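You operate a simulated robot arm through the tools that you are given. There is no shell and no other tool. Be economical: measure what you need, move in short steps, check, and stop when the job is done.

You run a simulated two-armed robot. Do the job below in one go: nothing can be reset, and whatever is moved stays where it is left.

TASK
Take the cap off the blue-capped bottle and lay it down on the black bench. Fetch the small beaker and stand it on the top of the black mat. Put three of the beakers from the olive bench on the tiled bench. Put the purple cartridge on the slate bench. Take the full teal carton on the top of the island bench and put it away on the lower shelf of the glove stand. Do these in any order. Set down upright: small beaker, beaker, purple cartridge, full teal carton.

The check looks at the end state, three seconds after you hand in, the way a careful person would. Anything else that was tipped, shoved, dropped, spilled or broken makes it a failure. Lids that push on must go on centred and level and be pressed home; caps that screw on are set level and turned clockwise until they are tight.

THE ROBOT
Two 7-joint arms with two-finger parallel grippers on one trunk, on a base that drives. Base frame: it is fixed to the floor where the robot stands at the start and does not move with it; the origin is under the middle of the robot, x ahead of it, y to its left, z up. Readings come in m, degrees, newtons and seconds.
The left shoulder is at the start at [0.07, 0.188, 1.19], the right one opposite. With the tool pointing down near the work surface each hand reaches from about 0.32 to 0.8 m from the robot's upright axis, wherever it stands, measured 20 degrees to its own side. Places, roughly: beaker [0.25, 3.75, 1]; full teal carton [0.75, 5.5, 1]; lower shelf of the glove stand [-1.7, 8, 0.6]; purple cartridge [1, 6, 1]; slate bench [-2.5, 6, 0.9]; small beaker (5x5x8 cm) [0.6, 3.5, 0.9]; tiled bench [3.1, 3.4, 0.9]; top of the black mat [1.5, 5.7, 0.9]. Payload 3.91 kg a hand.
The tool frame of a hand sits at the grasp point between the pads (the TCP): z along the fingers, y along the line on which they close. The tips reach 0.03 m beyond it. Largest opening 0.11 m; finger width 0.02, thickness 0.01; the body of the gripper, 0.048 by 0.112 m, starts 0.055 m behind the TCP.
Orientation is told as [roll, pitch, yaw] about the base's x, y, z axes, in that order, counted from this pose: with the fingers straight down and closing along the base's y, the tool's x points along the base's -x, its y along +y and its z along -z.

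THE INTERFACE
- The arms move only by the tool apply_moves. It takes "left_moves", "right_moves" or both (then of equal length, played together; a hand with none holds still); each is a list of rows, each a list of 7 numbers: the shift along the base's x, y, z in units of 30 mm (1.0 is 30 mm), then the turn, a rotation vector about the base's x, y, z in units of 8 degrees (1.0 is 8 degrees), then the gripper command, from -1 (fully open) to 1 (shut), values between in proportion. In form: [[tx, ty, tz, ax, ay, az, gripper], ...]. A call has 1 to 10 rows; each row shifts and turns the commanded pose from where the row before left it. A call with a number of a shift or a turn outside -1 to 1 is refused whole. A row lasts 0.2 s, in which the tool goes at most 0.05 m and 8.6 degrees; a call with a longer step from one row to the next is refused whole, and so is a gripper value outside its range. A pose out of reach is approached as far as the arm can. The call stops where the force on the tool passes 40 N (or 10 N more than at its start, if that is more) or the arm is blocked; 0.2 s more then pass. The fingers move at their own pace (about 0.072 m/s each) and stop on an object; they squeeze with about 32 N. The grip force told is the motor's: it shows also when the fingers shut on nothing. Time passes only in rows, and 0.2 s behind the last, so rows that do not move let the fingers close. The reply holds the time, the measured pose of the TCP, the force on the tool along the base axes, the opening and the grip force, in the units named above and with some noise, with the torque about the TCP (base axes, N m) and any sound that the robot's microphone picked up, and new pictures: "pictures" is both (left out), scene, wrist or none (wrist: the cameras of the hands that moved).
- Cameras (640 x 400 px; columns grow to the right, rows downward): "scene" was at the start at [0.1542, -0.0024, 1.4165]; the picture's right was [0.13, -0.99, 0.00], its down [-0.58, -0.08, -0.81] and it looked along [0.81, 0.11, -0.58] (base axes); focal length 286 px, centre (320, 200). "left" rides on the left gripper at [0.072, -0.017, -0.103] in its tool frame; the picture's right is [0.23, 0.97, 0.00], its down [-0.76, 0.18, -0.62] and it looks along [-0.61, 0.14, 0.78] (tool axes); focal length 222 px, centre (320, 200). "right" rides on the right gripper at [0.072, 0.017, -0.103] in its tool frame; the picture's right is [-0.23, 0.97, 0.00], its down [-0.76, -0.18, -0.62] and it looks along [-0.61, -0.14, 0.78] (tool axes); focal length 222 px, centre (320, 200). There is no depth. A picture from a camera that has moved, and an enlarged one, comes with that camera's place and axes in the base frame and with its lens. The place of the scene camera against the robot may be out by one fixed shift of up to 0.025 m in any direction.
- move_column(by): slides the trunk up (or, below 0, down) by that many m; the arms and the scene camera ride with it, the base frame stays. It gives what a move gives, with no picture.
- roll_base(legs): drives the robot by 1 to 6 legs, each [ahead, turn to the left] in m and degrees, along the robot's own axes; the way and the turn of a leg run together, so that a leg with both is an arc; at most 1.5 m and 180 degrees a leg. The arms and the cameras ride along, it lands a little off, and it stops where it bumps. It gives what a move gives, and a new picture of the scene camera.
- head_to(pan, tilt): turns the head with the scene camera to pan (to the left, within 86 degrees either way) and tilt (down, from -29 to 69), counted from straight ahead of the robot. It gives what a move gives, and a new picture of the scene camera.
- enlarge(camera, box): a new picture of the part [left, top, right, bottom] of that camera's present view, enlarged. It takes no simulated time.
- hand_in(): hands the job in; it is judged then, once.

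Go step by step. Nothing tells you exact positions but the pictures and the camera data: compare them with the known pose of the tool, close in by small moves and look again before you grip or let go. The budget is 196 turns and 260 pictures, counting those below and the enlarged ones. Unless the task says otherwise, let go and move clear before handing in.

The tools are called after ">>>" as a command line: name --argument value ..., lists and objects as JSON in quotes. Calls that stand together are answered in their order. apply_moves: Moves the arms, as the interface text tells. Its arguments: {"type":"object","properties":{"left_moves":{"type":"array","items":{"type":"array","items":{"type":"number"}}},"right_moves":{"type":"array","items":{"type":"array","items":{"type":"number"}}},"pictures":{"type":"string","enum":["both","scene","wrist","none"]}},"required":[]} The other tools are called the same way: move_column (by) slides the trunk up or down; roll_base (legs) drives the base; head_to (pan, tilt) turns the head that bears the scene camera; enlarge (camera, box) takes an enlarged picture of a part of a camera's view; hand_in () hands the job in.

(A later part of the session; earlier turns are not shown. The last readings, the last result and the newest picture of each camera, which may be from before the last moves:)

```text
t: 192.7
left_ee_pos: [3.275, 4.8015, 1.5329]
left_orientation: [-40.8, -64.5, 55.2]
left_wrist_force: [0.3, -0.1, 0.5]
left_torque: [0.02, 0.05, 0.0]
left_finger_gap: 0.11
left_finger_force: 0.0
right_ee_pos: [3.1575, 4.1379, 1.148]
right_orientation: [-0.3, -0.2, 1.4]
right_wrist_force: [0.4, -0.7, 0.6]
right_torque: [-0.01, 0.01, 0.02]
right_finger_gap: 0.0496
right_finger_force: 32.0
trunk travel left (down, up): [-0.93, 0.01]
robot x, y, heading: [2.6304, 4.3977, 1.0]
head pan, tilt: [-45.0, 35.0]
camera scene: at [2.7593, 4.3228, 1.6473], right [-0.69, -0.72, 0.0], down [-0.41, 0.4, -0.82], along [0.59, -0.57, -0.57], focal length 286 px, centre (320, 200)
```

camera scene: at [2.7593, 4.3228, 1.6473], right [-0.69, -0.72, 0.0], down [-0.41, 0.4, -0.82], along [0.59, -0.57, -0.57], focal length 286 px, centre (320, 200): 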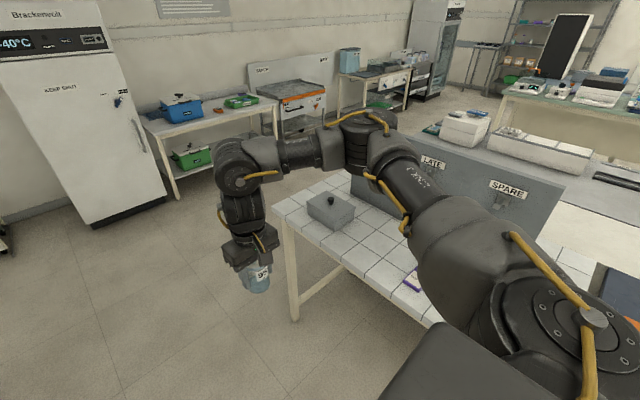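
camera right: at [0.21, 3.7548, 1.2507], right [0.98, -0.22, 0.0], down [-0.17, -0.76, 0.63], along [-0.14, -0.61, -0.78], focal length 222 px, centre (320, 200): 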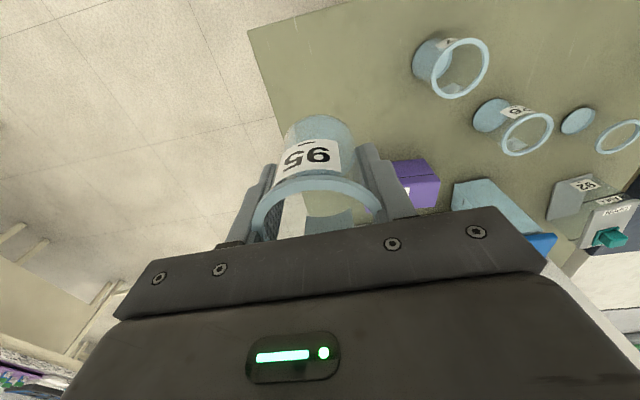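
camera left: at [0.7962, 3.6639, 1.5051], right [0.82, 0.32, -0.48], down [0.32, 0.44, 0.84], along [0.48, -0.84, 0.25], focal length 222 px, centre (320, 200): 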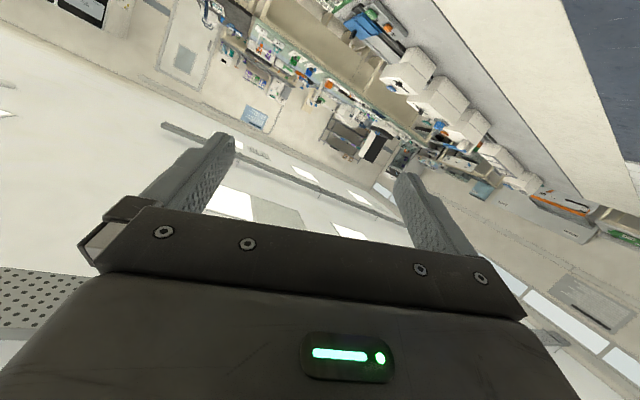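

The tiled bench strip is y≈3.5–3.77 in front of the LATE/SPARE panel, free between a purple item (x≈3.0) and a grey box (x≈3.46). I'll drive to x≈3.43 and face it.

>>> roll_base --legs '[[0.8, 0], [0, -91], [0.17, 0]]'

>>> head_to --pan -20 --tilt 50

```text
t: 201.8
left_ee_pos: [3.8203, 3.5935, 1.5356]
left_orientation: [-41.1, -64.7, -34.8]
left_wrist_force: [-0.7, 0.2, -0.2]
left_torque: [-0.02, 0.0, -0.02]
left_finger_gap: 0.1101
left_finger_force: 0.1
right_ee_pos: [3.1562, 3.7142, 1.1488]
right_orientation: [-0.1, -0.3, -88.9]
right_wrist_force: [-0.5, 0.0, 0.4]
right_torque: [-0.02, -0.01, -0.02]
right_finger_gap: 0.0498
right_finger_force: 32.2
trunk travel left (down, up): [-0.93, 0.01]
robot x, y, heading: [3.4215, 4.2389, -89.2]
head pan, tilt: [-45.0, 35.0]
camera scene: at [3.3753, 4.1156, 1.6476], right [-0.72, 0.7, 0.0], down [0.4, 0.41, -0.82], along [-0.57, -0.59, -0.57], focal length 286 px, centre (320, 200)
```

scene: 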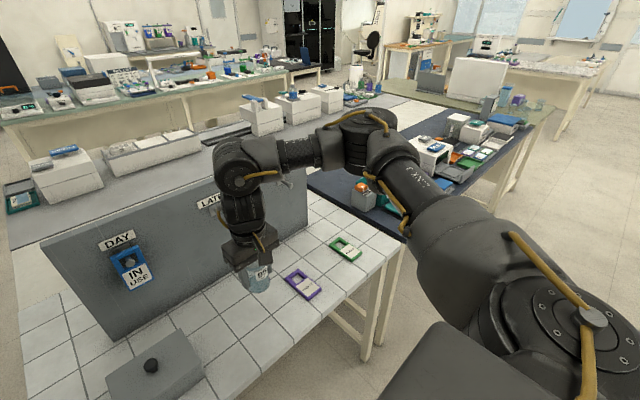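

```text
t: 202.7
left_ee_pos: [3.8196, 3.5871, 1.5317]
left_orientation: [-40.6, -64.5, -35.3]
left_wrist_force: [-0.1, 0.5, 0.4]
left_torque: [0.0, 0.01, -0.03]
left_finger_gap: 0.1101
left_finger_force: 0.1
right_ee_pos: [3.1565, 3.7105, 1.147]
right_orientation: [-0.3, -0.1, -88.9]
right_wrist_force: [-0.5, 0.6, -0.1]
right_torque: [0.01, -0.03, -0.03]
right_finger_gap: 0.0495
right_finger_force: 31.9
trunk travel left (down, up): [-0.93, 0.01]
robot x, y, heading: [3.4157, 4.2401, -89.2]
head pan, tilt: [-20.0, 50.0]
camera scene: at [3.4115, 4.0997, 1.6254], right [-0.94, 0.33, 0.0], down [0.25, 0.72, -0.64], along [-0.21, -0.61, -0.77], focal length 286 px, centre (320, 200)
```

scene: 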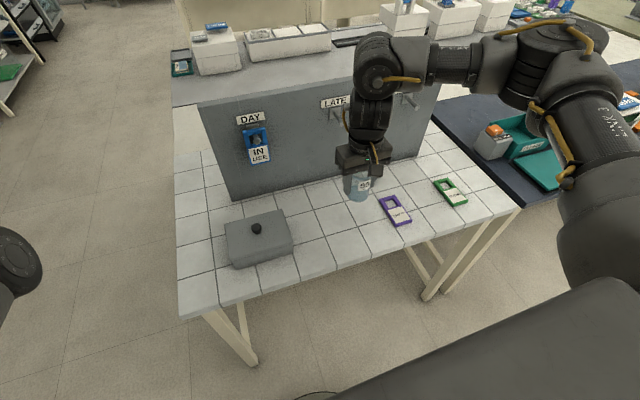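

Free area x≈3.06–3.33, y≈3.5–3.75. First beaker goes to (3.115, 3.62).

>>> apply_moves --right_moves '[[-0.4, -0.7, 0, 0, 0, 0, 1], [-0.4, -0.8, 0, 0, 0, 0, 1], [-0.4, -0.8, -0.4, 0, 0, 0, 1], [-0.2, -0.7, -0.8, 0, 0, 0, 1], [0, 0, -0.9, 0, 0, 0, 1], [0, 0, -0.9, 0, 0, 0, 1], [0, 0, -0.9, 0, 0, 0, 1], [0, 0, -0.9, 0, 0, 0, 1], [0, 0, -0.9, 0, 0, 0, 1], [0, 0, 0, 0, 0, 0, 1]]' --pictures "both"

```text
t: 204.9
left_ee_pos: [3.82, 3.5891, 1.5322]
left_orientation: [-40.8, -64.5, -35.0]
left_wrist_force: [-0.8, 0.5, -0.4]
left_torque: [0.0, 0.0, 0.05]
left_finger_gap: 0.1103
left_finger_force: 0.1
right_ee_pos: [3.1145, 3.6232, 0.9787]
right_orientation: [-0.3, -0.3, -88.8]
right_wrist_force: [0.8, -0.6, -0.1]
right_torque: [0.0, 0.05, -0.01]
right_finger_gap: 0.0497
right_finger_force: 32.2
trunk travel left (down, up): [-0.93, 0.01]
robot x, y, heading: [3.417, 4.2385, -89.0]
head pan, tilt: [-20.0, 50.0]
camera scene: at [3.4118, 4.1013, 1.6255], right [-0.94, 0.33, 0.0], down [0.25, 0.72, -0.64], along [-0.21, -0.61, -0.77], focal length 286 px, centre (320, 200)
camera right: at [3.1309, 3.6942, 1.0802], right [0.98, -0.21, 0.0], down [-0.16, -0.76, 0.63], along [-0.13, -0.61, -0.78], focal length 222 px, centre (320, 200)
```

scene: 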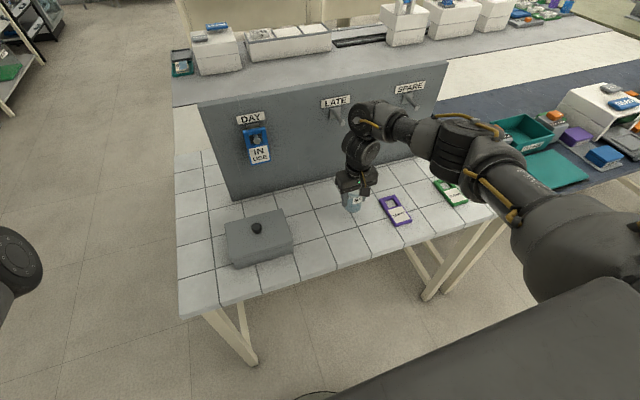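
right: 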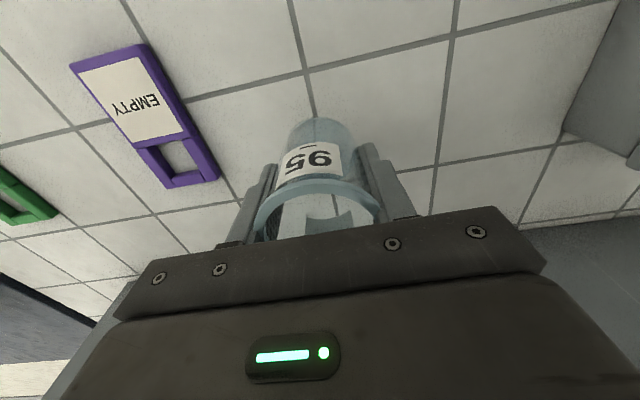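

>>> apply_moves --right_moves '[[0, 0, -0.7, 0, 0, 0, 1], [0, 0, -0.4, 0, 0, 0, 1], [0, 0, -0.2, 0, 0, 0, 1], [0, 0, -0.1, 0, 0, 0, 1], [0, 0, -0.1, 0, 0, 0, 1], [0, 0, 0, 0, 0, 0, 1]]' --pictures "none"

```text
t: 206.3
left_ee_pos: [3.8196, 3.5892, 1.5329]
left_orientation: [-40.8, -64.5, -35.1]
left_wrist_force: [0.8, -0.2, -0.3]
left_torque: [0.02, -0.01, -0.04]
left_finger_gap: 0.11
left_finger_force: 0.1
right_ee_pos: [3.1147, 3.6213, 0.9312]
right_orientation: [-0.3, -0.2, -89.0]
right_wrist_force: [1.1, -1.0, 0.5]
right_torque: [0.01, 0.0, 0.03]
right_finger_gap: 0.0501
right_finger_force: 32.0
trunk travel left (down, up): [-0.93, 0.01]
robot x, y, heading: [3.4189, 4.238, -89.2]
head pan, tilt: [-20.0, 50.0]
```

>>> apply_moves --right_moves '[[0, 0, -0.08, 0, 0, 0, 1], [0, 0, -0.08, 0, 0, 0, 1], [0, 0, 0, 0, 0, 0, 1]]' --pictures "none"

```text
t: 207.1
left_ee_pos: [3.8207, 3.5905, 1.5352]
left_orientation: [-41.0, -64.5, -35.0]
left_wrist_force: [0.3, -0.9, -0.1]
left_torque: [0.01, -0.04, 0.02]
left_finger_gap: 0.1098
left_finger_force: 0.1
right_ee_pos: [3.1155, 3.6224, 0.9289]
right_orientation: [-0.2, -0.4, -89.0]
right_wrist_force: [-2.3, -2.6, 16.9]
right_torque: [0.11, -0.11, 0.0]
right_finger_gap: 0.0498
right_finger_force: 32.3
trunk travel left (down, up): [-0.93, 0.01]
robot x, y, heading: [3.4209, 4.2385, -89.2]
head pan, tilt: [-20.0, 50.0]
```

In contact at the same height as it was picked. Release partway and rise.

>>> apply_moves --right_moves '[[0, 0, 0.07, 0, 0, 0, 1], [0, 0, 0, 0, 0, 0, 0], [0, 0, 0, 0, 0, 0, -0.36], [0, 0, 0, 0, 0, 0, -0.36], [0, 0, 0.6, 0, 0, 0, -0.36], [0, 0, 0.9, 0, 0, 0, -0.36], [0, 0, 0.9, 0, 0, 0, -0.36], [0, 0, 0.9, 0, 0, 0, -0.5], [0, 0, 0.9, 0, 0, 0, -1], [0, 0, 0.9, 0, 0, 0, -1]]' --pictures "both"

```text
t: 209.3
left_ee_pos: [3.82, 3.5894, 1.5331]
left_orientation: [-40.9, -64.5, -35.1]
left_wrist_force: [-0.3, -0.6, 0.3]
left_torque: [-0.01, 0.01, 0.0]
left_finger_gap: 0.1101
left_finger_force: 0.1
right_ee_pos: [3.1142, 3.6221, 1.0823]
right_orientation: [-0.3, -0.2, -88.9]
right_wrist_force: [-0.2, 0.2, -0.6]
right_torque: [-0.02, -0.01, -0.02]
right_finger_gap: 0.11
right_finger_force: 0.0
trunk travel left (down, up): [-0.93, 0.01]
robot x, y, heading: [3.4194, 4.2365, -89.5]
head pan, tilt: [-20.0, 50.0]
camera scene: at [3.4121, 4.102, 1.6255], right [-0.94, 0.33, 0.0], down [0.25, 0.72, -0.64], along [-0.21, -0.61, -0.77], focal length 286 px, centre (320, 200)
camera right: at [3.1295, 3.695, 1.1848], right [0.98, -0.21, 0.0], down [-0.16, -0.76, 0.63], along [-0.14, -0.61, -0.78], focal length 222 px, centre (320, 200)
```

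scene: 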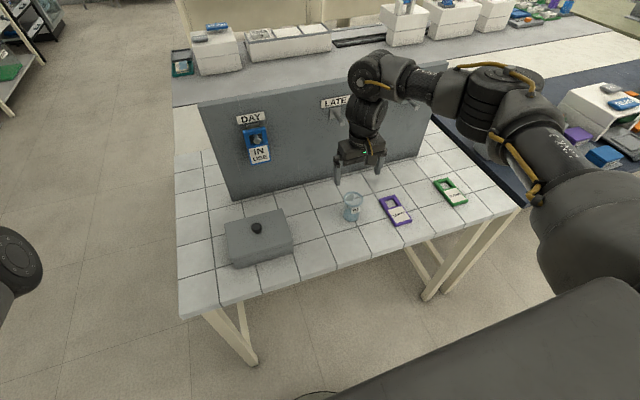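
right: 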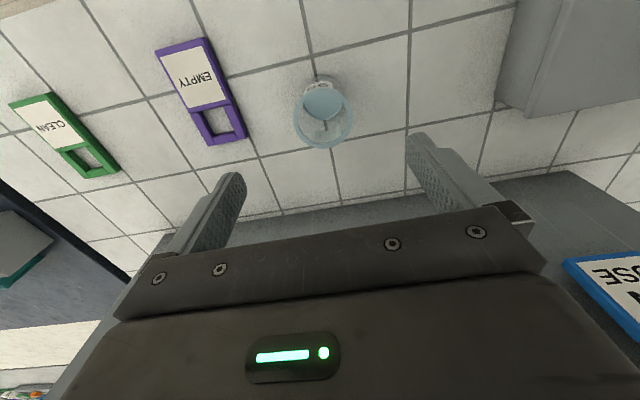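

Beaker 95 stands on the tiled bench. Raise the hand and drive back to the olive bench for the next one.

>>> apply_moves --right_moves '[[0, 0.5, 0.9, 0, 0, 0, -1], [0, 0.5, 0.9, 0, 0, 0, -1], [0, 0.5, 0.9, 0, 0, 0, -1], [0, 0.5, 0.9, 0, 0, 0, -1]]' --pictures "none"

>>> roll_base --legs '[[-0.2, 0], [0, -90], [1.4, 0], [1.4, 0], [0, 90]]'

>>> head_to --pan 0 --tilt 55

```text
t: 210.3
left_ee_pos: [3.8209, 3.5901, 1.5334]
left_orientation: [-41.0, -64.6, -35.0]
left_wrist_force: [0.2, -0.3, 0.0]
left_torque: [0.01, -0.01, -0.01]
left_finger_gap: 0.11
left_finger_force: 0.1
right_ee_pos: [3.1141, 3.6847, 1.1902]
right_orientation: [-0.2, -0.2, -89.0]
right_wrist_force: [-0.4, 0.3, -1.0]
right_torque: [-0.03, 0.03, 0.01]
right_finger_gap: 0.11
right_finger_force: 0.0
trunk travel left (down, up): [-0.93, 0.01]
robot x, y, heading: [3.4179, 4.2409, -89.0]
head pan, tilt: [-20.0, 50.0]
```

```text
t: 232.5
left_ee_pos: [1.07, 3.7455, 1.5327]
left_orientation: [-40.8, -64.5, -34.8]
left_wrist_force: [0.7, -0.4, 0.1]
left_torque: [0.03, 0.03, -0.01]
left_finger_gap: 0.1101
left_finger_force: 0.1
right_ee_pos: [0.3633, 3.834, 1.1894]
right_orientation: [-0.3, -0.3, -88.5]
right_wrist_force: [0.1, -0.4, 1.3]
right_torque: [-0.01, -0.02, 0.02]
right_finger_gap: 0.1101
right_finger_force: 0.2
trunk travel left (down, up): [-0.93, 0.01]
robot x, y, heading: [0.6681, 4.3936, -88.8]
head pan, tilt: [-20.0, 50.0]
camera scene: at [0.6581, 4.2545, 1.6255], right [-0.95, 0.32, 0.0], down [0.25, 0.72, -0.64], along [-0.21, -0.61, -0.77], focal length 286 px, centre (320, 200)
```

scene: 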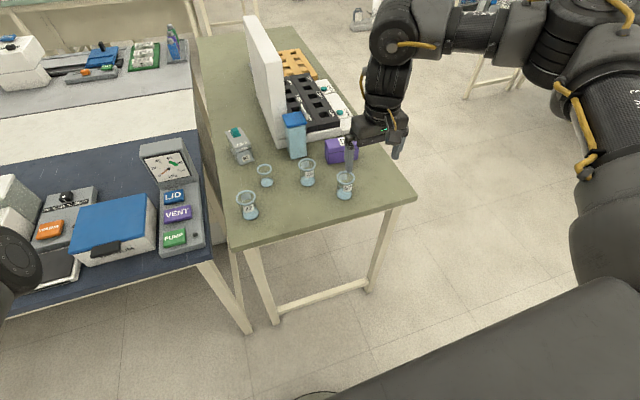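

```text
t: 233.3
left_ee_pos: [1.0707, 3.7439, 1.5348]
left_orientation: [-40.8, -64.5, -34.6]
left_wrist_force: [-0.2, 0.2, 0.5]
left_torque: [0.0, 0.04, -0.02]
left_finger_gap: 0.1099
left_finger_force: 0.0
right_ee_pos: [0.3639, 3.8341, 1.1904]
right_orientation: [-0.3, -0.2, -88.6]
right_wrist_force: [-0.1, -0.4, 0.0]
right_torque: [-0.03, -0.01, -0.02]
right_finger_gap: 0.1103
right_finger_force: 0.1
trunk travel left (down, up): [-0.93, 0.01]
robot x, y, heading: [0.6666, 4.3919, -89.0]
head pan, tilt: [0.0, 55.0]
camera scene: at [0.6853, 4.2552, 1.619], right [-1.0, -0.02, 0.0], down [-0.02, 0.82, -0.57], along [0.01, -0.57, -0.82], focal length 286 px, centre (320, 200)
```

scene: 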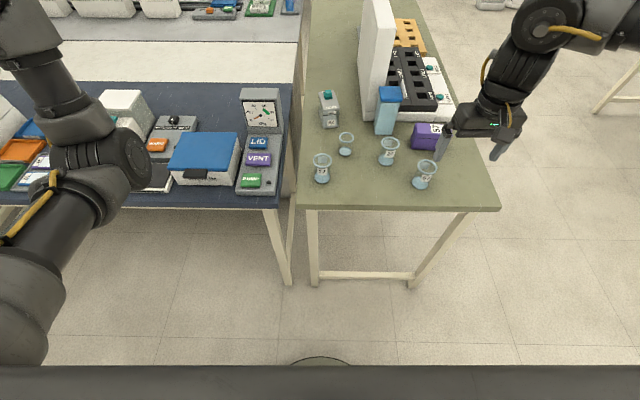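

Move up to the bench; beaker 57 should be at about (0.357, 3.683), right under the right hand.

>>> roll_base --legs '[[0.16, 0]]'

>>> apply_moves --right_moves '[[0, 0, -0.9, 0, 0, 0, -1], [0, 0, -0.9, 0, 0, 0, -1], [0, 0, -0.9, 0, 0, 0, -1], [0, 0, -0.9, 0, 0, 0, -1]]' --pictures "wrist"

```text
t: 234.8
left_ee_pos: [1.0712, 3.5842, 1.5365]
left_orientation: [-41.2, -64.6, -34.5]
left_wrist_force: [-0.4, 0.9, -0.8]
left_torque: [-0.01, 0.01, -0.03]
left_finger_gap: 0.11
left_finger_force: 0.1
right_ee_pos: [0.3657, 3.6772, 1.1906]
right_orientation: [-0.3, -0.3, -88.7]
right_wrist_force: [-0.4, 0.1, 0.2]
right_torque: [-0.04, 0.03, 0.0]
right_finger_gap: 0.11
right_finger_force: 0.2
trunk travel left (down, up): [-0.93, 0.01]
robot x, y, heading: [0.6689, 4.2292, -89.1]
head pan, tilt: [0.0, 55.0]
camera scene: at [0.6879, 4.0978, 1.6194], right [-1.0, -0.02, 0.0], down [-0.01, 0.82, -0.58], along [0.01, -0.58, -0.82], focal length 286 px, centre (320, 200)
```

scene: 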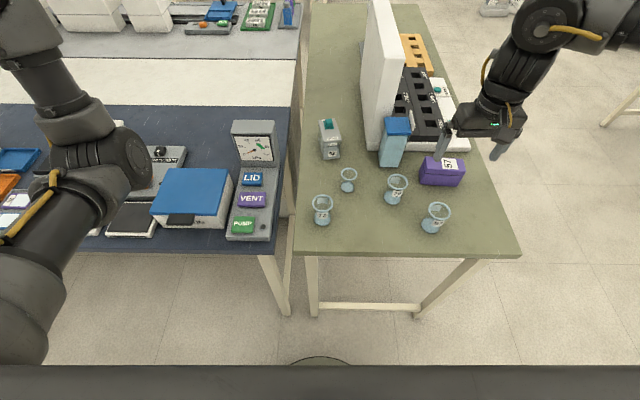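

```text
t: 235.8
left_ee_pos: [1.0717, 3.5816, 1.5332]
left_orientation: [-40.8, -64.4, -34.8]
left_wrist_force: [-1.0, 0.4, 0.2]
left_torque: [0.02, 0.03, 0.02]
left_finger_gap: 0.1101
left_finger_force: 0.1
right_ee_pos: [0.3656, 3.6729, 1.0796]
right_orientation: [-0.2, -0.1, -88.7]
right_wrist_force: [0.4, 0.1, -0.1]
right_torque: [0.0, -0.03, 0.0]
right_finger_gap: 0.1098
right_finger_force: 0.0
trunk travel left (down, up): [-0.93, 0.01]
robot x, y, heading: [0.6698, 4.2265, -89.0]
head pan, tilt: [0.0, 55.0]
camera right: at [0.3813, 3.7453, 1.184], right [0.98, -0.2, 0.0], down [-0.16, -0.76, 0.63], along [-0.13, -0.61, -0.78], focal length 222 px, centre (320, 200)
```

right: 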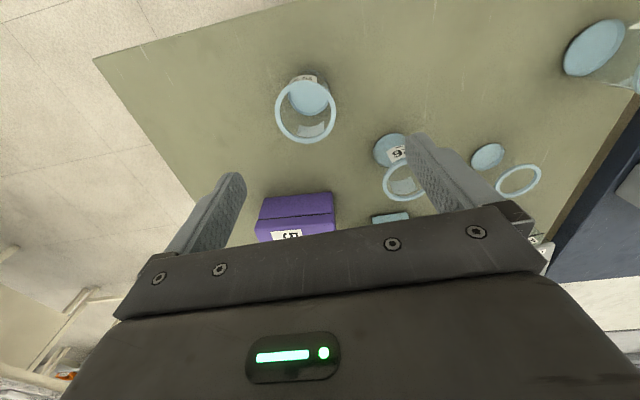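

Relative to the template view, the beaker is 2 cm to the -x side. Shift to (0.346, 3.680), descend and grip.

>>> apply_moves --right_moves '[[-0.65, 0.23, -0.3, 0, 0, 0, -1], [0, 0, -0.9, 0, 0, 0, -1], [0, 0, -0.9, 0, 0, 0, -1], [0, 0, -0.9, 0, 0, 0, -1], [0, 0, -0.9, 0, 0, 0, -1], [0, 0, -0.9, 0, 0, 0, -1], [0, 0, -0.15, 0, 0, 0, -1], [0, 0, 0, 0, 0, 0, -1]]' --pictures "wrist"

```text
t: 237.6
left_ee_pos: [1.0727, 3.5827, 1.5334]
left_orientation: [-40.9, -64.5, -34.8]
left_wrist_force: [-0.5, 0.1, -0.2]
left_torque: [0.02, 0.0, 0.0]
left_finger_gap: 0.1104
left_finger_force: 0.0
right_ee_pos: [0.3458, 3.6796, 0.9334]
right_orientation: [-0.3, -0.2, -88.7]
right_wrist_force: [0.6, -0.2, 0.4]
right_torque: [-0.02, -0.06, 0.0]
right_finger_gap: 0.1098
right_finger_force: 0.1
trunk travel left (down, up): [-0.93, 0.01]
robot x, y, heading: [0.6677, 4.2299, -88.8]
head pan, tilt: [0.0, 55.0]
camera right: at [0.3612, 3.7528, 1.0365], right [0.98, -0.2, 0.0], down [-0.16, -0.76, 0.63], along [-0.13, -0.61, -0.78], focal length 222 px, centre (320, 200)
```

right: 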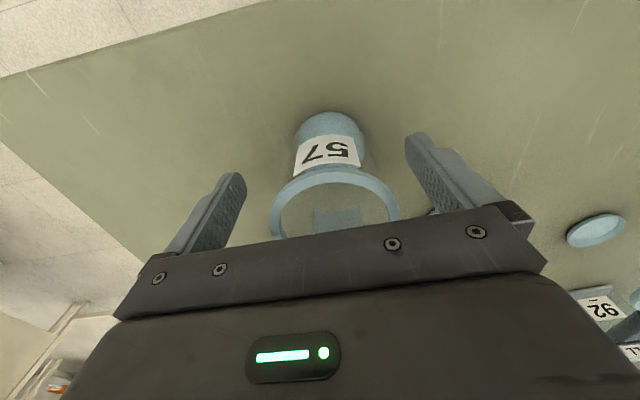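

>>> apply_moves --right_moves '[[0.22, 0, -0.12, 0, 0, 0, -1], [0, 0, 0, 0, 0, 0, 0.2], [0, 0, 0, 0, 0, 0, 1], [0, 0, 0, 0, 0, 0, 1], [0, 0, 0, 0, 0, 0, 1], [0, 0, 0.3, 0, 0, 0, 1], [0, 0, 0.8, 0, 0, 0, 1], [0, 0, 0.9, 0, 0, 0, 1], [0, 0, 0.9, 0, 0, 0, 1], [0, 0, 0.9, 0, 0, 0, 1]]' --pictures "none"

>>> apply_moves --right_moves '[[0, 0.2, 0.9, 0, 0, 0, 1], [0, 0.2, 0.9, 0, 0, 0, 1], [0, 0.2, 0.9, 0, 0, 0, 1], [0, 0, 0.5, 0, 0, 0, 1]]' --pictures "wrist"

```text
t: 239.8
left_ee_pos: [1.0731, 3.5822, 1.534]
left_orientation: [-41.0, -64.5, -34.7]
left_wrist_force: [0.2, -0.7, 0.0]
left_torque: [0.02, -0.02, 0.0]
left_finger_gap: 0.11
left_finger_force: 0.1
right_ee_pos: [0.3546, 3.6803, 1.0445]
right_orientation: [-0.3, -0.1, -88.6]
right_wrist_force: [0.6, 0.3, -0.2]
right_torque: [0.02, 0.03, -0.01]
right_finger_gap: 0.0502
right_finger_force: 31.9
trunk travel left (down, up): [-0.93, 0.01]
robot x, y, heading: [0.6692, 4.2275, -89.3]
head pan, tilt: [0.0, 55.0]
```

```text
t: 240.8
left_ee_pos: [1.072, 3.5817, 1.5344]
left_orientation: [-40.9, -64.6, -34.8]
left_wrist_force: [0.8, 1.0, 0.1]
left_torque: [0.03, -0.01, 0.02]
left_finger_gap: 0.1098
left_finger_force: 0.1
right_ee_pos: [0.3535, 3.697, 1.1396]
right_orientation: [-0.4, 0.0, -88.8]
right_wrist_force: [-0.6, 0.9, -0.7]
right_torque: [0.01, -0.01, 0.0]
right_finger_gap: 0.05
right_finger_force: 31.6
trunk travel left (down, up): [-0.93, 0.01]
robot x, y, heading: [0.6666, 4.2287, -88.8]
head pan, tilt: [0.0, 55.0]
camera right: at [0.3691, 3.7701, 1.242], right [0.98, -0.2, 0.0], down [-0.16, -0.76, 0.63], along [-0.13, -0.61, -0.78], focal length 222 px, centre (320, 200)
```

right: 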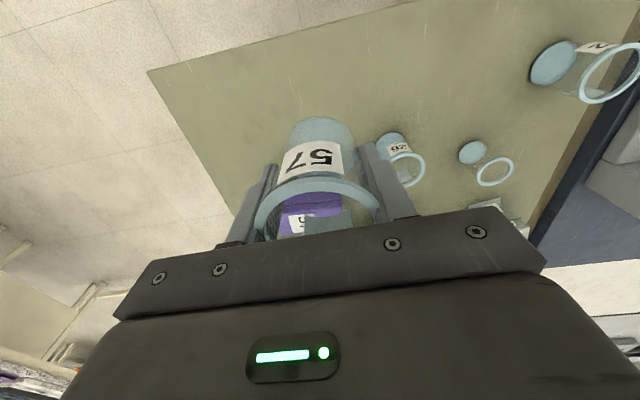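

Beaker 57 is held. Drive to the tiled bench the same way.

>>> roll_base --legs '[[-0.2, 0], [0, 88.5], [1.4, 0], [1.36, 0], [0, -89.5], [0.18, 0]]'

```text
t: 264.0
left_ee_pos: [3.7921, 3.5883, 1.5365]
left_orientation: [-41.3, -64.6, -35.9]
left_wrist_force: [-0.1, 1.4, 0.0]
left_torque: [-0.01, 0.01, 0.02]
left_finger_gap: 0.1102
left_finger_force: 0.1
right_ee_pos: [3.0746, 3.7207, 1.1419]
right_orientation: [-0.3, -0.4, -90.2]
right_wrist_force: [-0.2, 1.0, 0.1]
right_torque: [-0.02, -0.02, -0.04]
right_finger_gap: 0.0496
right_finger_force: 32.1
trunk travel left (down, up): [-0.93, 0.01]
robot x, y, heading: [3.4031, 4.2397, -90.6]
head pan, tilt: [0.0, 55.0]
camera scene: at [3.4208, 4.1101, 1.6194], right [-1.0, 0.01, 0.0], down [0.01, 0.82, -0.58], along [0.0, -0.58, -0.82], focal length 286 px, centre (320, 200)
```

scene: 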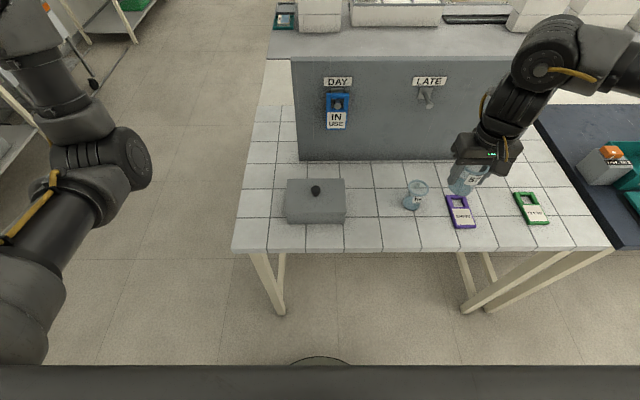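

Beaker 95 stands well. Second goes to about (3.21, 3.56), between it and the grey box.

>>> apply_moves --right_moves '[[0.75, -0.85, 0, 0, 0, 0, 1], [0.75, -0.85, 0, 0, 0, 0, 1], [0.75, -0.85, 0, 0, 0, 0, 1], [0.75, -0.9, 0, 0, 0, 0, 1], [0.75, -0.95, 0, 0, 0, 0, 1], [0.75, -0.95, 0, 0, 0, 0, 1], [0, 0, -0.8, 0, 0, 0, 1], [0, 0, -0.9, 0, 0, 0, 1], [0, 0, -0.9, 0, 0, 0, 1], [0, 0, 0, 0, 0, 0, 1]]' --pictures "both"

```text
t: 266.2
left_ee_pos: [3.7917, 3.5838, 1.5333]
left_orientation: [-41.0, -64.5, -36.2]
left_wrist_force: [-0.1, -0.2, 0.0]
left_torque: [-0.01, -0.01, 0.01]
left_finger_gap: 0.1099
left_finger_force: 0.0
right_ee_pos: [3.2139, 3.5561, 1.0594]
right_orientation: [-0.2, -0.2, -90.0]
right_wrist_force: [0.1, -0.3, -0.5]
right_torque: [0.01, -0.01, 0.01]
right_finger_gap: 0.0501
right_finger_force: 32.6
trunk travel left (down, up): [-0.93, 0.01]
robot x, y, heading: [3.4027, 4.2377, -90.5]
head pan, tilt: [0.0, 55.0]
camera scene: at [3.4216, 4.1051, 1.619], right [-1.0, 0.01, 0.0], down [0.01, 0.82, -0.57], along [0.0, -0.57, -0.82], focal length 286 px, centre (320, 200)
camera right: at [3.2306, 3.6282, 1.1628], right [0.97, -0.23, 0.0], down [-0.18, -0.76, 0.63], along [-0.15, -0.61, -0.78], focal length 222 px, centre (320, 200)
```

scene: 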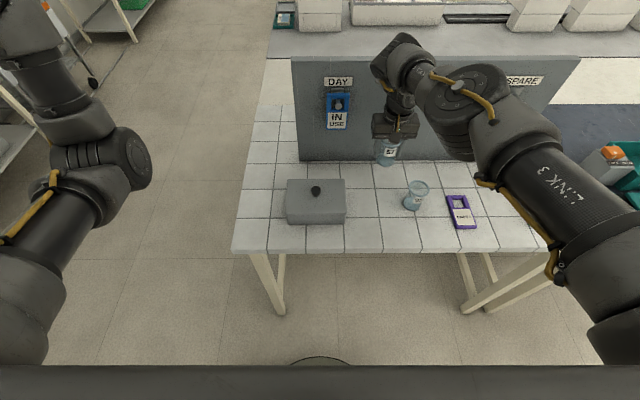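
right: 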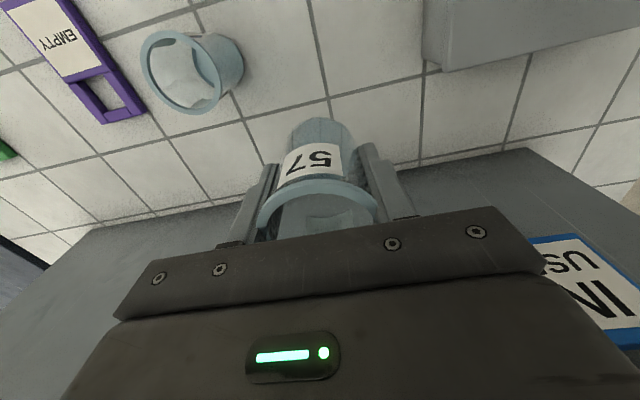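

>>> apply_moves --right_moves '[[0, 0.6, -0.8, 0, 0, 0, 1], [0, 0, -0.9, 0, 0, 0, 1], [0, 0, -0.9, 0, 0, 0, 1], [0, 0, -0.9, 0, 0, 0, 1], [0, 0, -0.5, 0, 0, 0, 1], [0, 0, -0.2, 0, 0, 0, 1], [0, 0, -0.1, 0, 0, 0, 1], [0, 0, 0, 0, 0, 0, 1]]' --pictures "wrist"

```text
t: 268.0
left_ee_pos: [3.7912, 3.5842, 1.533]
left_orientation: [-41.0, -64.5, -36.2]
left_wrist_force: [-0.1, 0.2, 0.9]
left_torque: [0.0, 0.0, 0.0]
left_finger_gap: 0.1101
left_finger_force: 0.1
right_ee_pos: [3.2121, 3.5789, 0.9346]
right_orientation: [-0.3, -0.3, -90.2]
right_wrist_force: [-0.7, 0.2, -0.7]
right_torque: [0.0, 0.0, -0.01]
right_finger_gap: 0.05
right_finger_force: 32.2
right hand out of reach, approached as far as the arm can: row 5
trunk travel left (down, up): [-0.93, 0.01]
robot x, y, heading: [3.4084, 4.2409, -90.1]
head pan, tilt: [0.0, 55.0]
camera right: at [3.2296, 3.651, 1.0363], right [0.97, -0.23, 0.0], down [-0.18, -0.76, 0.63], along [-0.15, -0.61, -0.78], focal length 222 px, centre (320, 200)
```

right: 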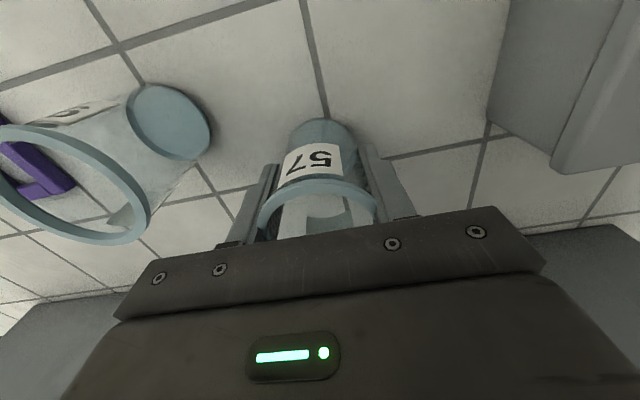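

>>> apply_moves --right_moves '[[0, 0, -0.1, 0, 0, 0, 1], [0, 0, -0.1, 0, 0, 0, 1], [0, 0, 0, 0, 0, 0, 1]]' --pictures "none"

```text
t: 268.8
left_ee_pos: [3.7914, 3.5841, 1.5346]
left_orientation: [-41.1, -64.5, -36.1]
left_wrist_force: [0.3, -0.2, -0.3]
left_torque: [0.02, 0.02, -0.02]
left_finger_gap: 0.11
left_finger_force: 0.1
right_ee_pos: [3.2118, 3.5793, 0.9314]
right_orientation: [-0.3, -0.5, -90.2]
right_wrist_force: [-1.6, -6.2, 18.0]
right_torque: [-0.15, -0.19, -0.07]
right_finger_gap: 0.0497
right_finger_force: 32.4
trunk travel left (down, up): [-0.93, 0.01]
robot x, y, heading: [3.3999, 4.2413, -90.5]
head pan, tilt: [0.0, 55.0]
```

On the bench. Release and rise.

>>> apply_moves --right_moves '[[0, 0, 0.08, 0, 0, 0, 1], [0, 0, 0, 0, 0, 0, 0], [0, 0, 0, 0, 0, 0, -0.36], [0, 0, 0, 0, 0, 0, -0.36], [0, 0, 0.6, 0, 0, 0, -0.36], [0, 0, 0.9, 0, 0, 0, -0.36], [0, 0, 0.9, 0, 0, 0, -0.36], [0, 0.5, 0.9, 0, 0, 0, -0.5], [0, 0.9, 0.9, 0, 0, 0, -1], [0, 0.9, 0.9, 0, 0, 0, -1]]' --pictures "wrist"

>>> apply_moves --right_moves '[[-0.8, 0.6, 0.9, 0, 0, 0, -1], [-0.8, 0.6, 0.9, 0, 0, 0, -1], [-0.8, 0, 0.5, 0, 0, 0, -1], [-0.8, 0, 0, 0, 0, 0, -1]]' --pictures "none"

>>> roll_base --legs '[[-0.2, 0], [0, -89.5], [1.4, 0], [1.3, 0], [0, 89.5], [0.16, 0]]'

```text
t: 271.0
left_ee_pos: [3.7901, 3.5844, 1.5345]
left_orientation: [-41.1, -64.7, -36.1]
left_wrist_force: [-0.2, 0.0, -0.3]
left_torque: [0.02, 0.02, -0.02]
left_finger_gap: 0.1098
left_finger_force: 0.0
right_ee_pos: [3.2118, 3.6453, 1.0824]
right_orientation: [-0.2, -0.3, -90.1]
right_wrist_force: [0.5, 0.0, -0.7]
right_torque: [-0.04, 0.01, -0.02]
right_finger_gap: 0.1099
right_finger_force: 0.0
trunk travel left (down, up): [-0.93, 0.01]
robot x, y, heading: [3.4075, 4.2427, -90.4]
head pan, tilt: [0.0, 55.0]
camera right: at [3.2297, 3.7194, 1.1856], right [0.97, -0.23, 0.0], down [-0.18, -0.76, 0.63], along [-0.15, -0.61, -0.78], focal length 222 px, centre (320, 200)
```

right: 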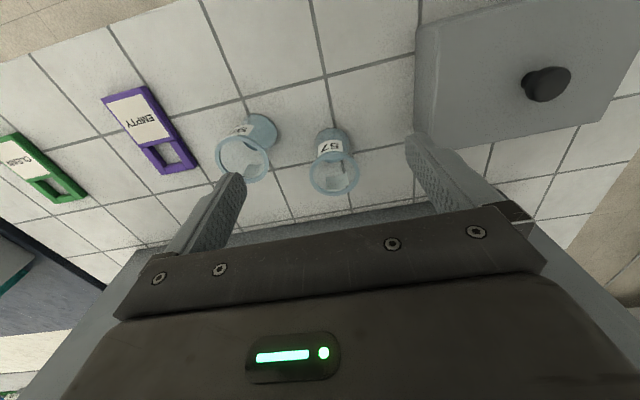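

```text
t: 272.0
left_ee_pos: [3.7902, 3.5833, 1.5345]
left_orientation: [-40.7, -64.6, -36.4]
left_wrist_force: [-0.2, -0.3, 0.0]
left_torque: [0.01, 0.0, -0.01]
left_finger_gap: 0.11
left_finger_force: 0.1
right_ee_pos: [3.1156, 3.6835, 1.1494]
right_orientation: [-0.1, -0.2, -90.0]
right_wrist_force: [0.0, 0.1, 0.5]
right_torque: [-0.01, -0.05, 0.01]
right_finger_gap: 0.1099
right_finger_force: 0.0
trunk travel left (down, up): [-0.93, 0.01]
robot x, y, heading: [3.4053, 4.241, -90.3]
head pan, tilt: [0.0, 55.0]
```

```text
t: 295.0
left_ee_pos: [1.134, 3.6389, 1.5355]
left_orientation: [-41.3, -64.6, -32.6]
left_wrist_force: [-0.2, 1.0, -1.0]
left_torque: [-0.01, -0.02, -0.01]
left_finger_gap: 0.11
left_finger_force: 0.0
right_ee_pos: [0.4552, 3.6993, 1.151]
right_orientation: [-0.3, -0.3, -87.0]
right_wrist_force: [0.5, 0.5, 0.3]
right_torque: [-0.04, -0.02, -0.02]
right_finger_gap: 0.1099
right_finger_force: 0.1
trunk travel left (down, up): [-0.93, 0.01]
robot x, y, heading: [0.7102, 4.2717, -87.1]
head pan, tilt: [0.0, 55.0]
camera scene: at [0.7337, 4.138, 1.6194], right [-1.0, -0.05, 0.0], down [-0.04, 0.82, -0.58], along [0.03, -0.57, -0.82], focal length 286 px, centre (320, 200)
```

scene: 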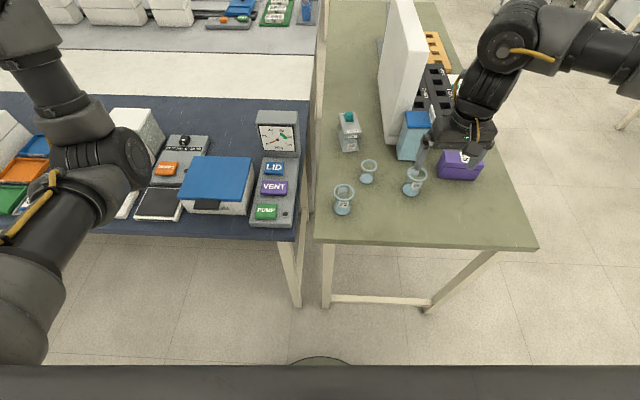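

Both beakers are fine on the tiled bench. Next is beaker 26 at about (0.46, 3.58).

>>> apply_moves --right_moves '[[0.05, -0.8, 0, 0, 0, -0.3, -1], [0, -0.8, -0.4, 0, 0, 0, -1], [0, -0.8, -0.5, 0, 0, 0, -1], [0, -0.8, -0.5, 0, 0, 0, -1], [0, -0.6, -0.5, 0, 0, 0, -1], [0, 0, -0.4, 0, 0, 0, -1], [0, 0, 0, 0, 0, 0, -1]]' --pictures "wrist"

```text
t: 296.6
left_ee_pos: [1.1343, 3.6356, 1.5341]
left_orientation: [-40.9, -64.6, -32.9]
left_wrist_force: [-0.1, 0.0, -0.1]
left_torque: [0.01, 0.04, -0.05]
left_finger_gap: 0.11
left_finger_force: 0.1
right_ee_pos: [0.4575, 3.5831, 1.0815]
right_orientation: [-0.1, -0.2, -89.2]
right_wrist_force: [-0.1, -0.7, -1.4]
right_torque: [0.02, 0.0, -0.02]
right_finger_gap: 0.1099
right_finger_force: 0.1
trunk travel left (down, up): [-0.93, 0.01]
robot x, y, heading: [0.7118, 4.2672, -87.2]
head pan, tilt: [0.0, 55.0]
camera right: at [0.4729, 3.6562, 1.1843], right [0.98, -0.21, 0.0], down [-0.16, -0.76, 0.63], along [-0.14, -0.61, -0.78], focal length 222 px, centre (320, 200)
```

right: 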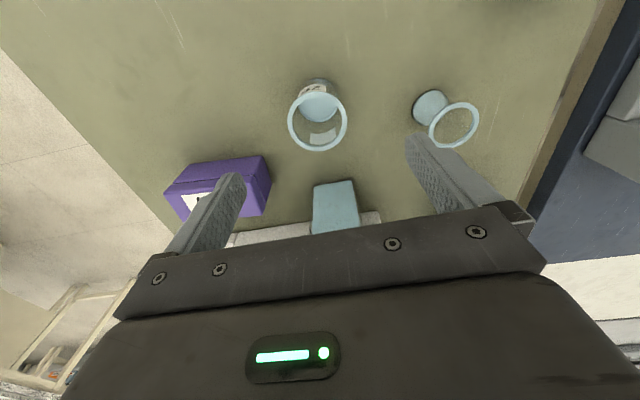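

Beaker 26 is hemmed in by the purple and light-blue boxes; beaker 72 at ~(0.682, 3.659) is freer, so I'll take that one.

>>> apply_moves --right_moves '[[0.9, 0.4, 0.2, 0, 0, 0, -1], [0.9, 0.4, 0, 0, 0, 0, -1], [0.9, 0.4, 0, 0, 0, 0, -1], [0.9, 0.4, 0, 0, 0, 0, -1], [0.9, 0.4, 0, 0, 0, 0, -1], [0.9, 0.4, 0, 0, 0, 0, -1], [0.9, 0.2, 0, 0, 0, 0, -1], [0.9, 0, 0, 0, 0, 0, -1], [0.3, 0, -0.2, 0, 0, 0, -1], [0, 0, 0, 0, 0, 0, -1]]' --pictures "wrist"

```text
t: 298.8
left_ee_pos: [1.1337, 3.6357, 1.5352]
left_orientation: [-41.0, -64.6, -33.0]
left_wrist_force: [0.7, -0.4, -0.2]
left_torque: [-0.01, -0.01, 0.02]
left_finger_gap: 0.1099
left_finger_force: 0.0
right_ee_pos: [0.6817, 3.662, 1.0802]
right_orientation: [-0.4, -0.1, -89.3]
right_wrist_force: [-0.2, -0.1, -0.3]
right_torque: [-0.02, 0.01, -0.02]
right_finger_gap: 0.1099
right_finger_force: 0.1
trunk travel left (down, up): [-0.93, 0.01]
robot x, y, heading: [0.7104, 4.2717, -87.2]
head pan, tilt: [0.0, 55.0]
camera right: at [0.6985, 3.7331, 1.1842], right [0.98, -0.21, 0.0], down [-0.17, -0.76, 0.63], along [-0.14, -0.61, -0.78], focal length 222 px, centre (320, 200)
```

right: 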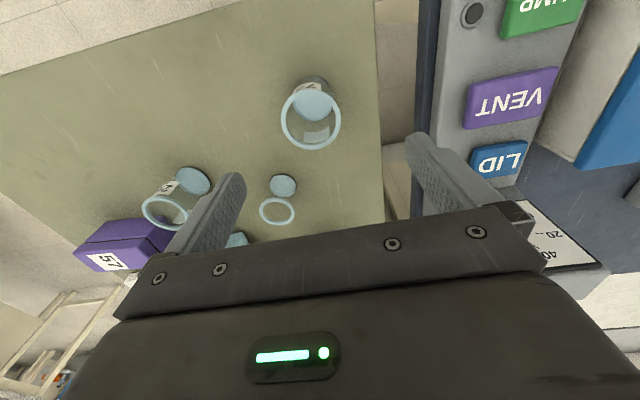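

>>> apply_moves --right_moves '[[-0.27, -0.07, -0.3, 0, 0, 0, -0.9], [0, 0, -0.9, 0, 0, 0, -0.9], [0, 0, -0.9, 0, 0, 0, -0.9], [0, 0, -0.9, 0, 0, 0, -0.9], [0, 0, -0.9, 0, 0, 0, -0.9], [0, 0, -0.9, 0, 0, 0, -0.9], [0, 0, -0.25, 0, 0, 0, -0.9], [0, 0, 0, 0, 0, 0, -0.9]]' --pictures "wrist"

```text
t: 300.6
left_ee_pos: [1.1339, 3.6364, 1.5345]
left_orientation: [-41.0, -64.6, -32.9]
left_wrist_force: [-0.5, -0.3, -0.3]
left_torque: [0.01, 0.01, 0.02]
left_finger_gap: 0.1102
left_finger_force: 0.1
right_ee_pos: [0.6744, 3.6589, 0.9285]
right_orientation: [-0.2, -0.1, -89.2]
right_wrist_force: [0.6, 0.0, 0.4]
right_torque: [0.0, 0.01, 0.02]
right_finger_gap: 0.1047
right_finger_force: 0.1
trunk travel left (down, up): [-0.93, 0.01]
robot x, y, heading: [0.7089, 4.2738, -87.1]
head pan, tilt: [0.0, 55.0]
camera right: at [0.6901, 3.7323, 1.0322], right [0.98, -0.21, 0.0], down [-0.16, -0.76, 0.63], along [-0.14, -0.61, -0.78], focal length 222 px, centre (320, 200)
```

right: 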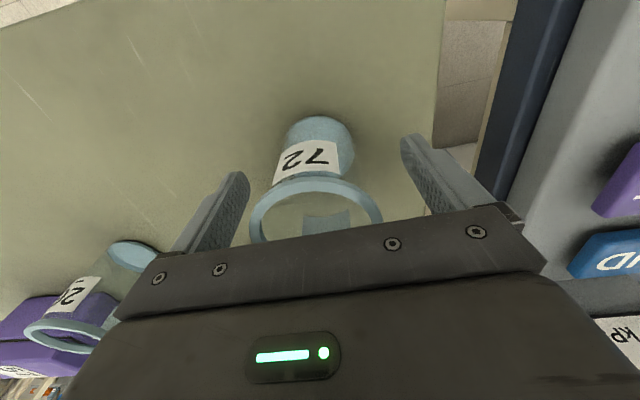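

Well aligned. Grip and lift.

>>> apply_moves --right_moves '[[0, -0.08, 0, 0, 0, 0, 0.2], [0, 0, 0, 0, 0, 0, 1], [0, 0, 0, 0, 0, 0, 1], [0, 0, 0, 0, 0, 0, 1], [0, 0, 0.3, 0, 0, 0, 1], [0, 0, 0.9, 0, 0, 0, 1], [0, 0, 0.9, 0, 0, 0, 1], [0, 0, 0.9, 0, 0, 0, 1], [0, 0, 0.9, 0, 0, 0, 1], [0, 0, 0.9, 0, 0, 0, 1]]' --pictures "none"

>>> apply_moves --right_moves '[[-0.9, 0.2, 0.9, 0, 0, 0, 1], [-0.9, 0.2, 0.9, 0, 0, 0, 1], [-0.9, 0.2, 0.5, 0, 0, 0, 1], [-0.9, 0.2, 0, 0, 0, 0, 1], [-0.9, 0, 0, 0, 0, 0, 1], [-0.9, 0, 0, 0, 0, 0, 1], [-0.9, 0, 0, 0, 0, 0, 1], [-0.9, 0, 0, 0, 0, 0, 1]]' --pictures "wrist"

>>> roll_base --legs '[[-0.17, 0], [0, 86.8], [1.4, 0], [1.32, 0], [0, -90], [0.18, 0]]'

```text
t: 302.8
left_ee_pos: [1.1333, 3.6362, 1.5346]
left_orientation: [-41.0, -64.6, -32.9]
left_wrist_force: [0.8, -0.3, -0.5]
left_torque: [0.0, 0.01, -0.02]
left_finger_gap: 0.1105
left_finger_force: 0.0
right_ee_pos: [0.6728, 3.6583, 1.0748]
right_orientation: [-0.2, 0.0, -89.4]
right_wrist_force: [0.3, -0.3, 0.0]
right_torque: [-0.01, -0.03, -0.01]
right_finger_gap: 0.0499
right_finger_force: 32.1
trunk travel left (down, up): [-0.93, 0.01]
robot x, y, heading: [0.7117, 4.2687, -87.2]
head pan, tilt: [0.0, 55.0]
```

```text
t: 304.6
left_ee_pos: [1.1318, 3.6359, 1.5344]
left_orientation: [-40.9, -64.6, -32.9]
left_wrist_force: [0.4, 0.4, 0.6]
left_torque: [0.0, -0.04, 0.0]
left_finger_gap: 0.1099
left_finger_force: 0.1
right_ee_pos: [0.4565, 3.6805, 1.1422]
right_orientation: [-0.2, -0.2, -89.2]
right_wrist_force: [-0.3, -0.5, -0.3]
right_torque: [0.01, 0.01, 0.0]
right_finger_gap: 0.0498
right_finger_force: 33.0
trunk travel left (down, up): [-0.93, 0.01]
robot x, y, heading: [0.7118, 4.2689, -87.1]
head pan, tilt: [0.0, 55.0]
camera right: at [0.4716, 3.753, 1.2452], right [0.98, -0.21, 0.0], down [-0.17, -0.76, 0.63], along [-0.14, -0.61, -0.78], focal length 222 px, centre (320, 200)
```

right: 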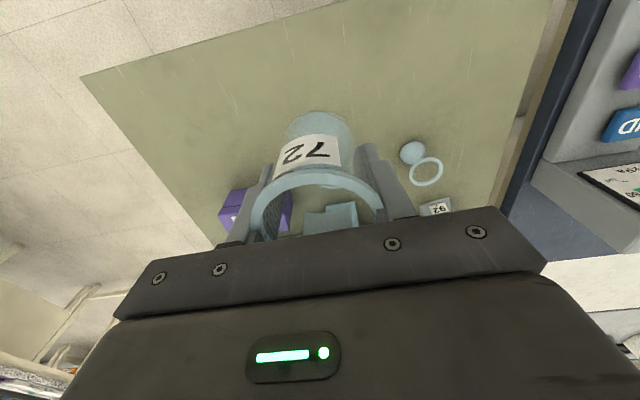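

```text
t: 327.5
left_ee_pos: [3.803, 3.5771, 1.5364]
left_orientation: [-41.4, -64.7, -36.2]
left_wrist_force: [0.9, 0.3, 0.5]
left_torque: [-0.02, 0.01, -0.01]
left_finger_gap: 0.1099
left_finger_force: 0.1
right_ee_pos: [3.1283, 3.6642, 1.144]
right_orientation: [-0.3, -0.4, -93.0]
right_wrist_force: [0.0, -1.0, 0.2]
right_torque: [0.01, 0.01, 0.02]
right_finger_gap: 0.0495
right_finger_force: 32.1
trunk travel left (down, up): [-0.93, 0.01]
robot x, y, heading: [3.4216, 4.2304, -90.9]
head pan, tilt: [0.0, 55.0]
camera scene: at [3.4351, 4.1023, 1.6195], right [-1.0, 0.02, 0.0], down [0.01, 0.82, -0.58], along [-0.01, -0.58, -0.82], focal length 286 px, centre (320, 200)
```

scene: 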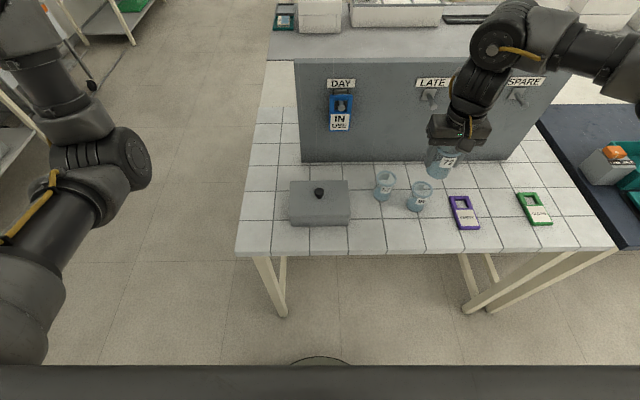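

Third beaker goes to about (3.215, 3.70).

>>> apply_moves --right_moves '[[0.95, 0.4, 0, 0, 0, 0.37, 1], [0.95, 0.4, 0, 0, 0, 0, 1], [0.95, 0.4, -0.5, 0, 0, 0, 1], [0.05, 0, -0.9, 0, 0, 0, 1], [0, 0, -0.9, 0, 0, 0, 1], [0, 0, -0.9, 0, 0, 0, 1], [0, 0, -0.9, 0, 0, 0, 1], [0, 0, -0.9, 0, 0, 0, 1], [0, 0, -0.9, 0, 0, 0, 1], [0, 0, -0.8, 0, 0, 0, 1]]' --pictures "wrist"

```text
t: 329.7
left_ee_pos: [3.8014, 3.5722, 1.5344]
left_orientation: [-41.0, -64.5, -36.5]
left_wrist_force: [0.3, 0.1, 0.0]
left_torque: [0.01, 0.02, 0.0]
left_finger_gap: 0.11
left_finger_force: 0.1
right_ee_pos: [3.2152, 3.6974, 0.9395]
right_orientation: [-0.3, -0.1, -90.1]
right_wrist_force: [-0.2, -0.2, -0.5]
right_torque: [-0.02, -0.05, 0.0]
right_finger_gap: 0.0499
right_finger_force: 32.5
trunk travel left (down, up): [-0.93, 0.01]
robot x, y, heading: [3.422, 4.234, -91.0]
head pan, tilt: [0.0, 55.0]
camera right: at [3.2329, 3.7702, 1.0441], right [0.97, -0.23, 0.0], down [-0.17, -0.76, 0.63], along [-0.15, -0.61, -0.78], focal length 222 px, centre (320, 200)
```

right: 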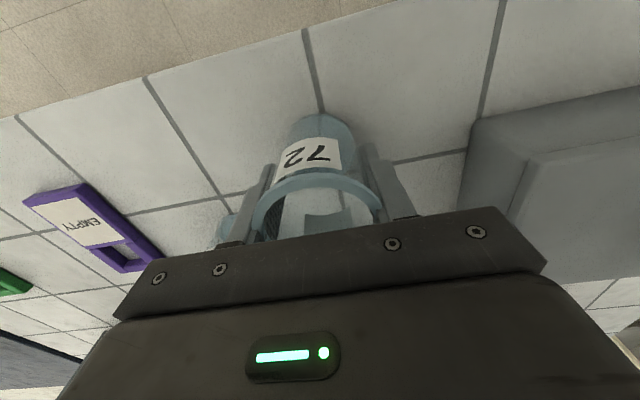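

>>> apply_moves --right_moves '[[0, 0, -0.2, 0, 0, 0, 1], [0, 0, -0.1, 0, 0, 0, 1], [0, 0, -0.08, 0, 0, 0, 1], [0, 0, -0.06, 0, 0, 0, 1], [0, 0, 0, 0, 0, 0, 1]]' --pictures "none"

```text
t: 330.9
left_ee_pos: [3.8028, 3.5743, 1.5352]
left_orientation: [-41.1, -64.7, -36.4]
left_wrist_force: [0.6, -0.8, -0.7]
left_torque: [0.01, -0.01, -0.01]
left_finger_gap: 0.11
left_finger_force: 0.1
right_ee_pos: [3.2159, 3.6972, 0.9303]
right_orientation: [-0.2, -0.3, -90.0]
right_wrist_force: [-2.6, -1.1, 10.5]
right_torque: [0.08, -0.13, 0.05]
right_finger_gap: 0.0497
right_finger_force: 32.6
trunk travel left (down, up): [-0.93, 0.01]
robot x, y, heading: [3.4191, 4.2311, -90.5]
head pan, tilt: [0.0, 55.0]
```

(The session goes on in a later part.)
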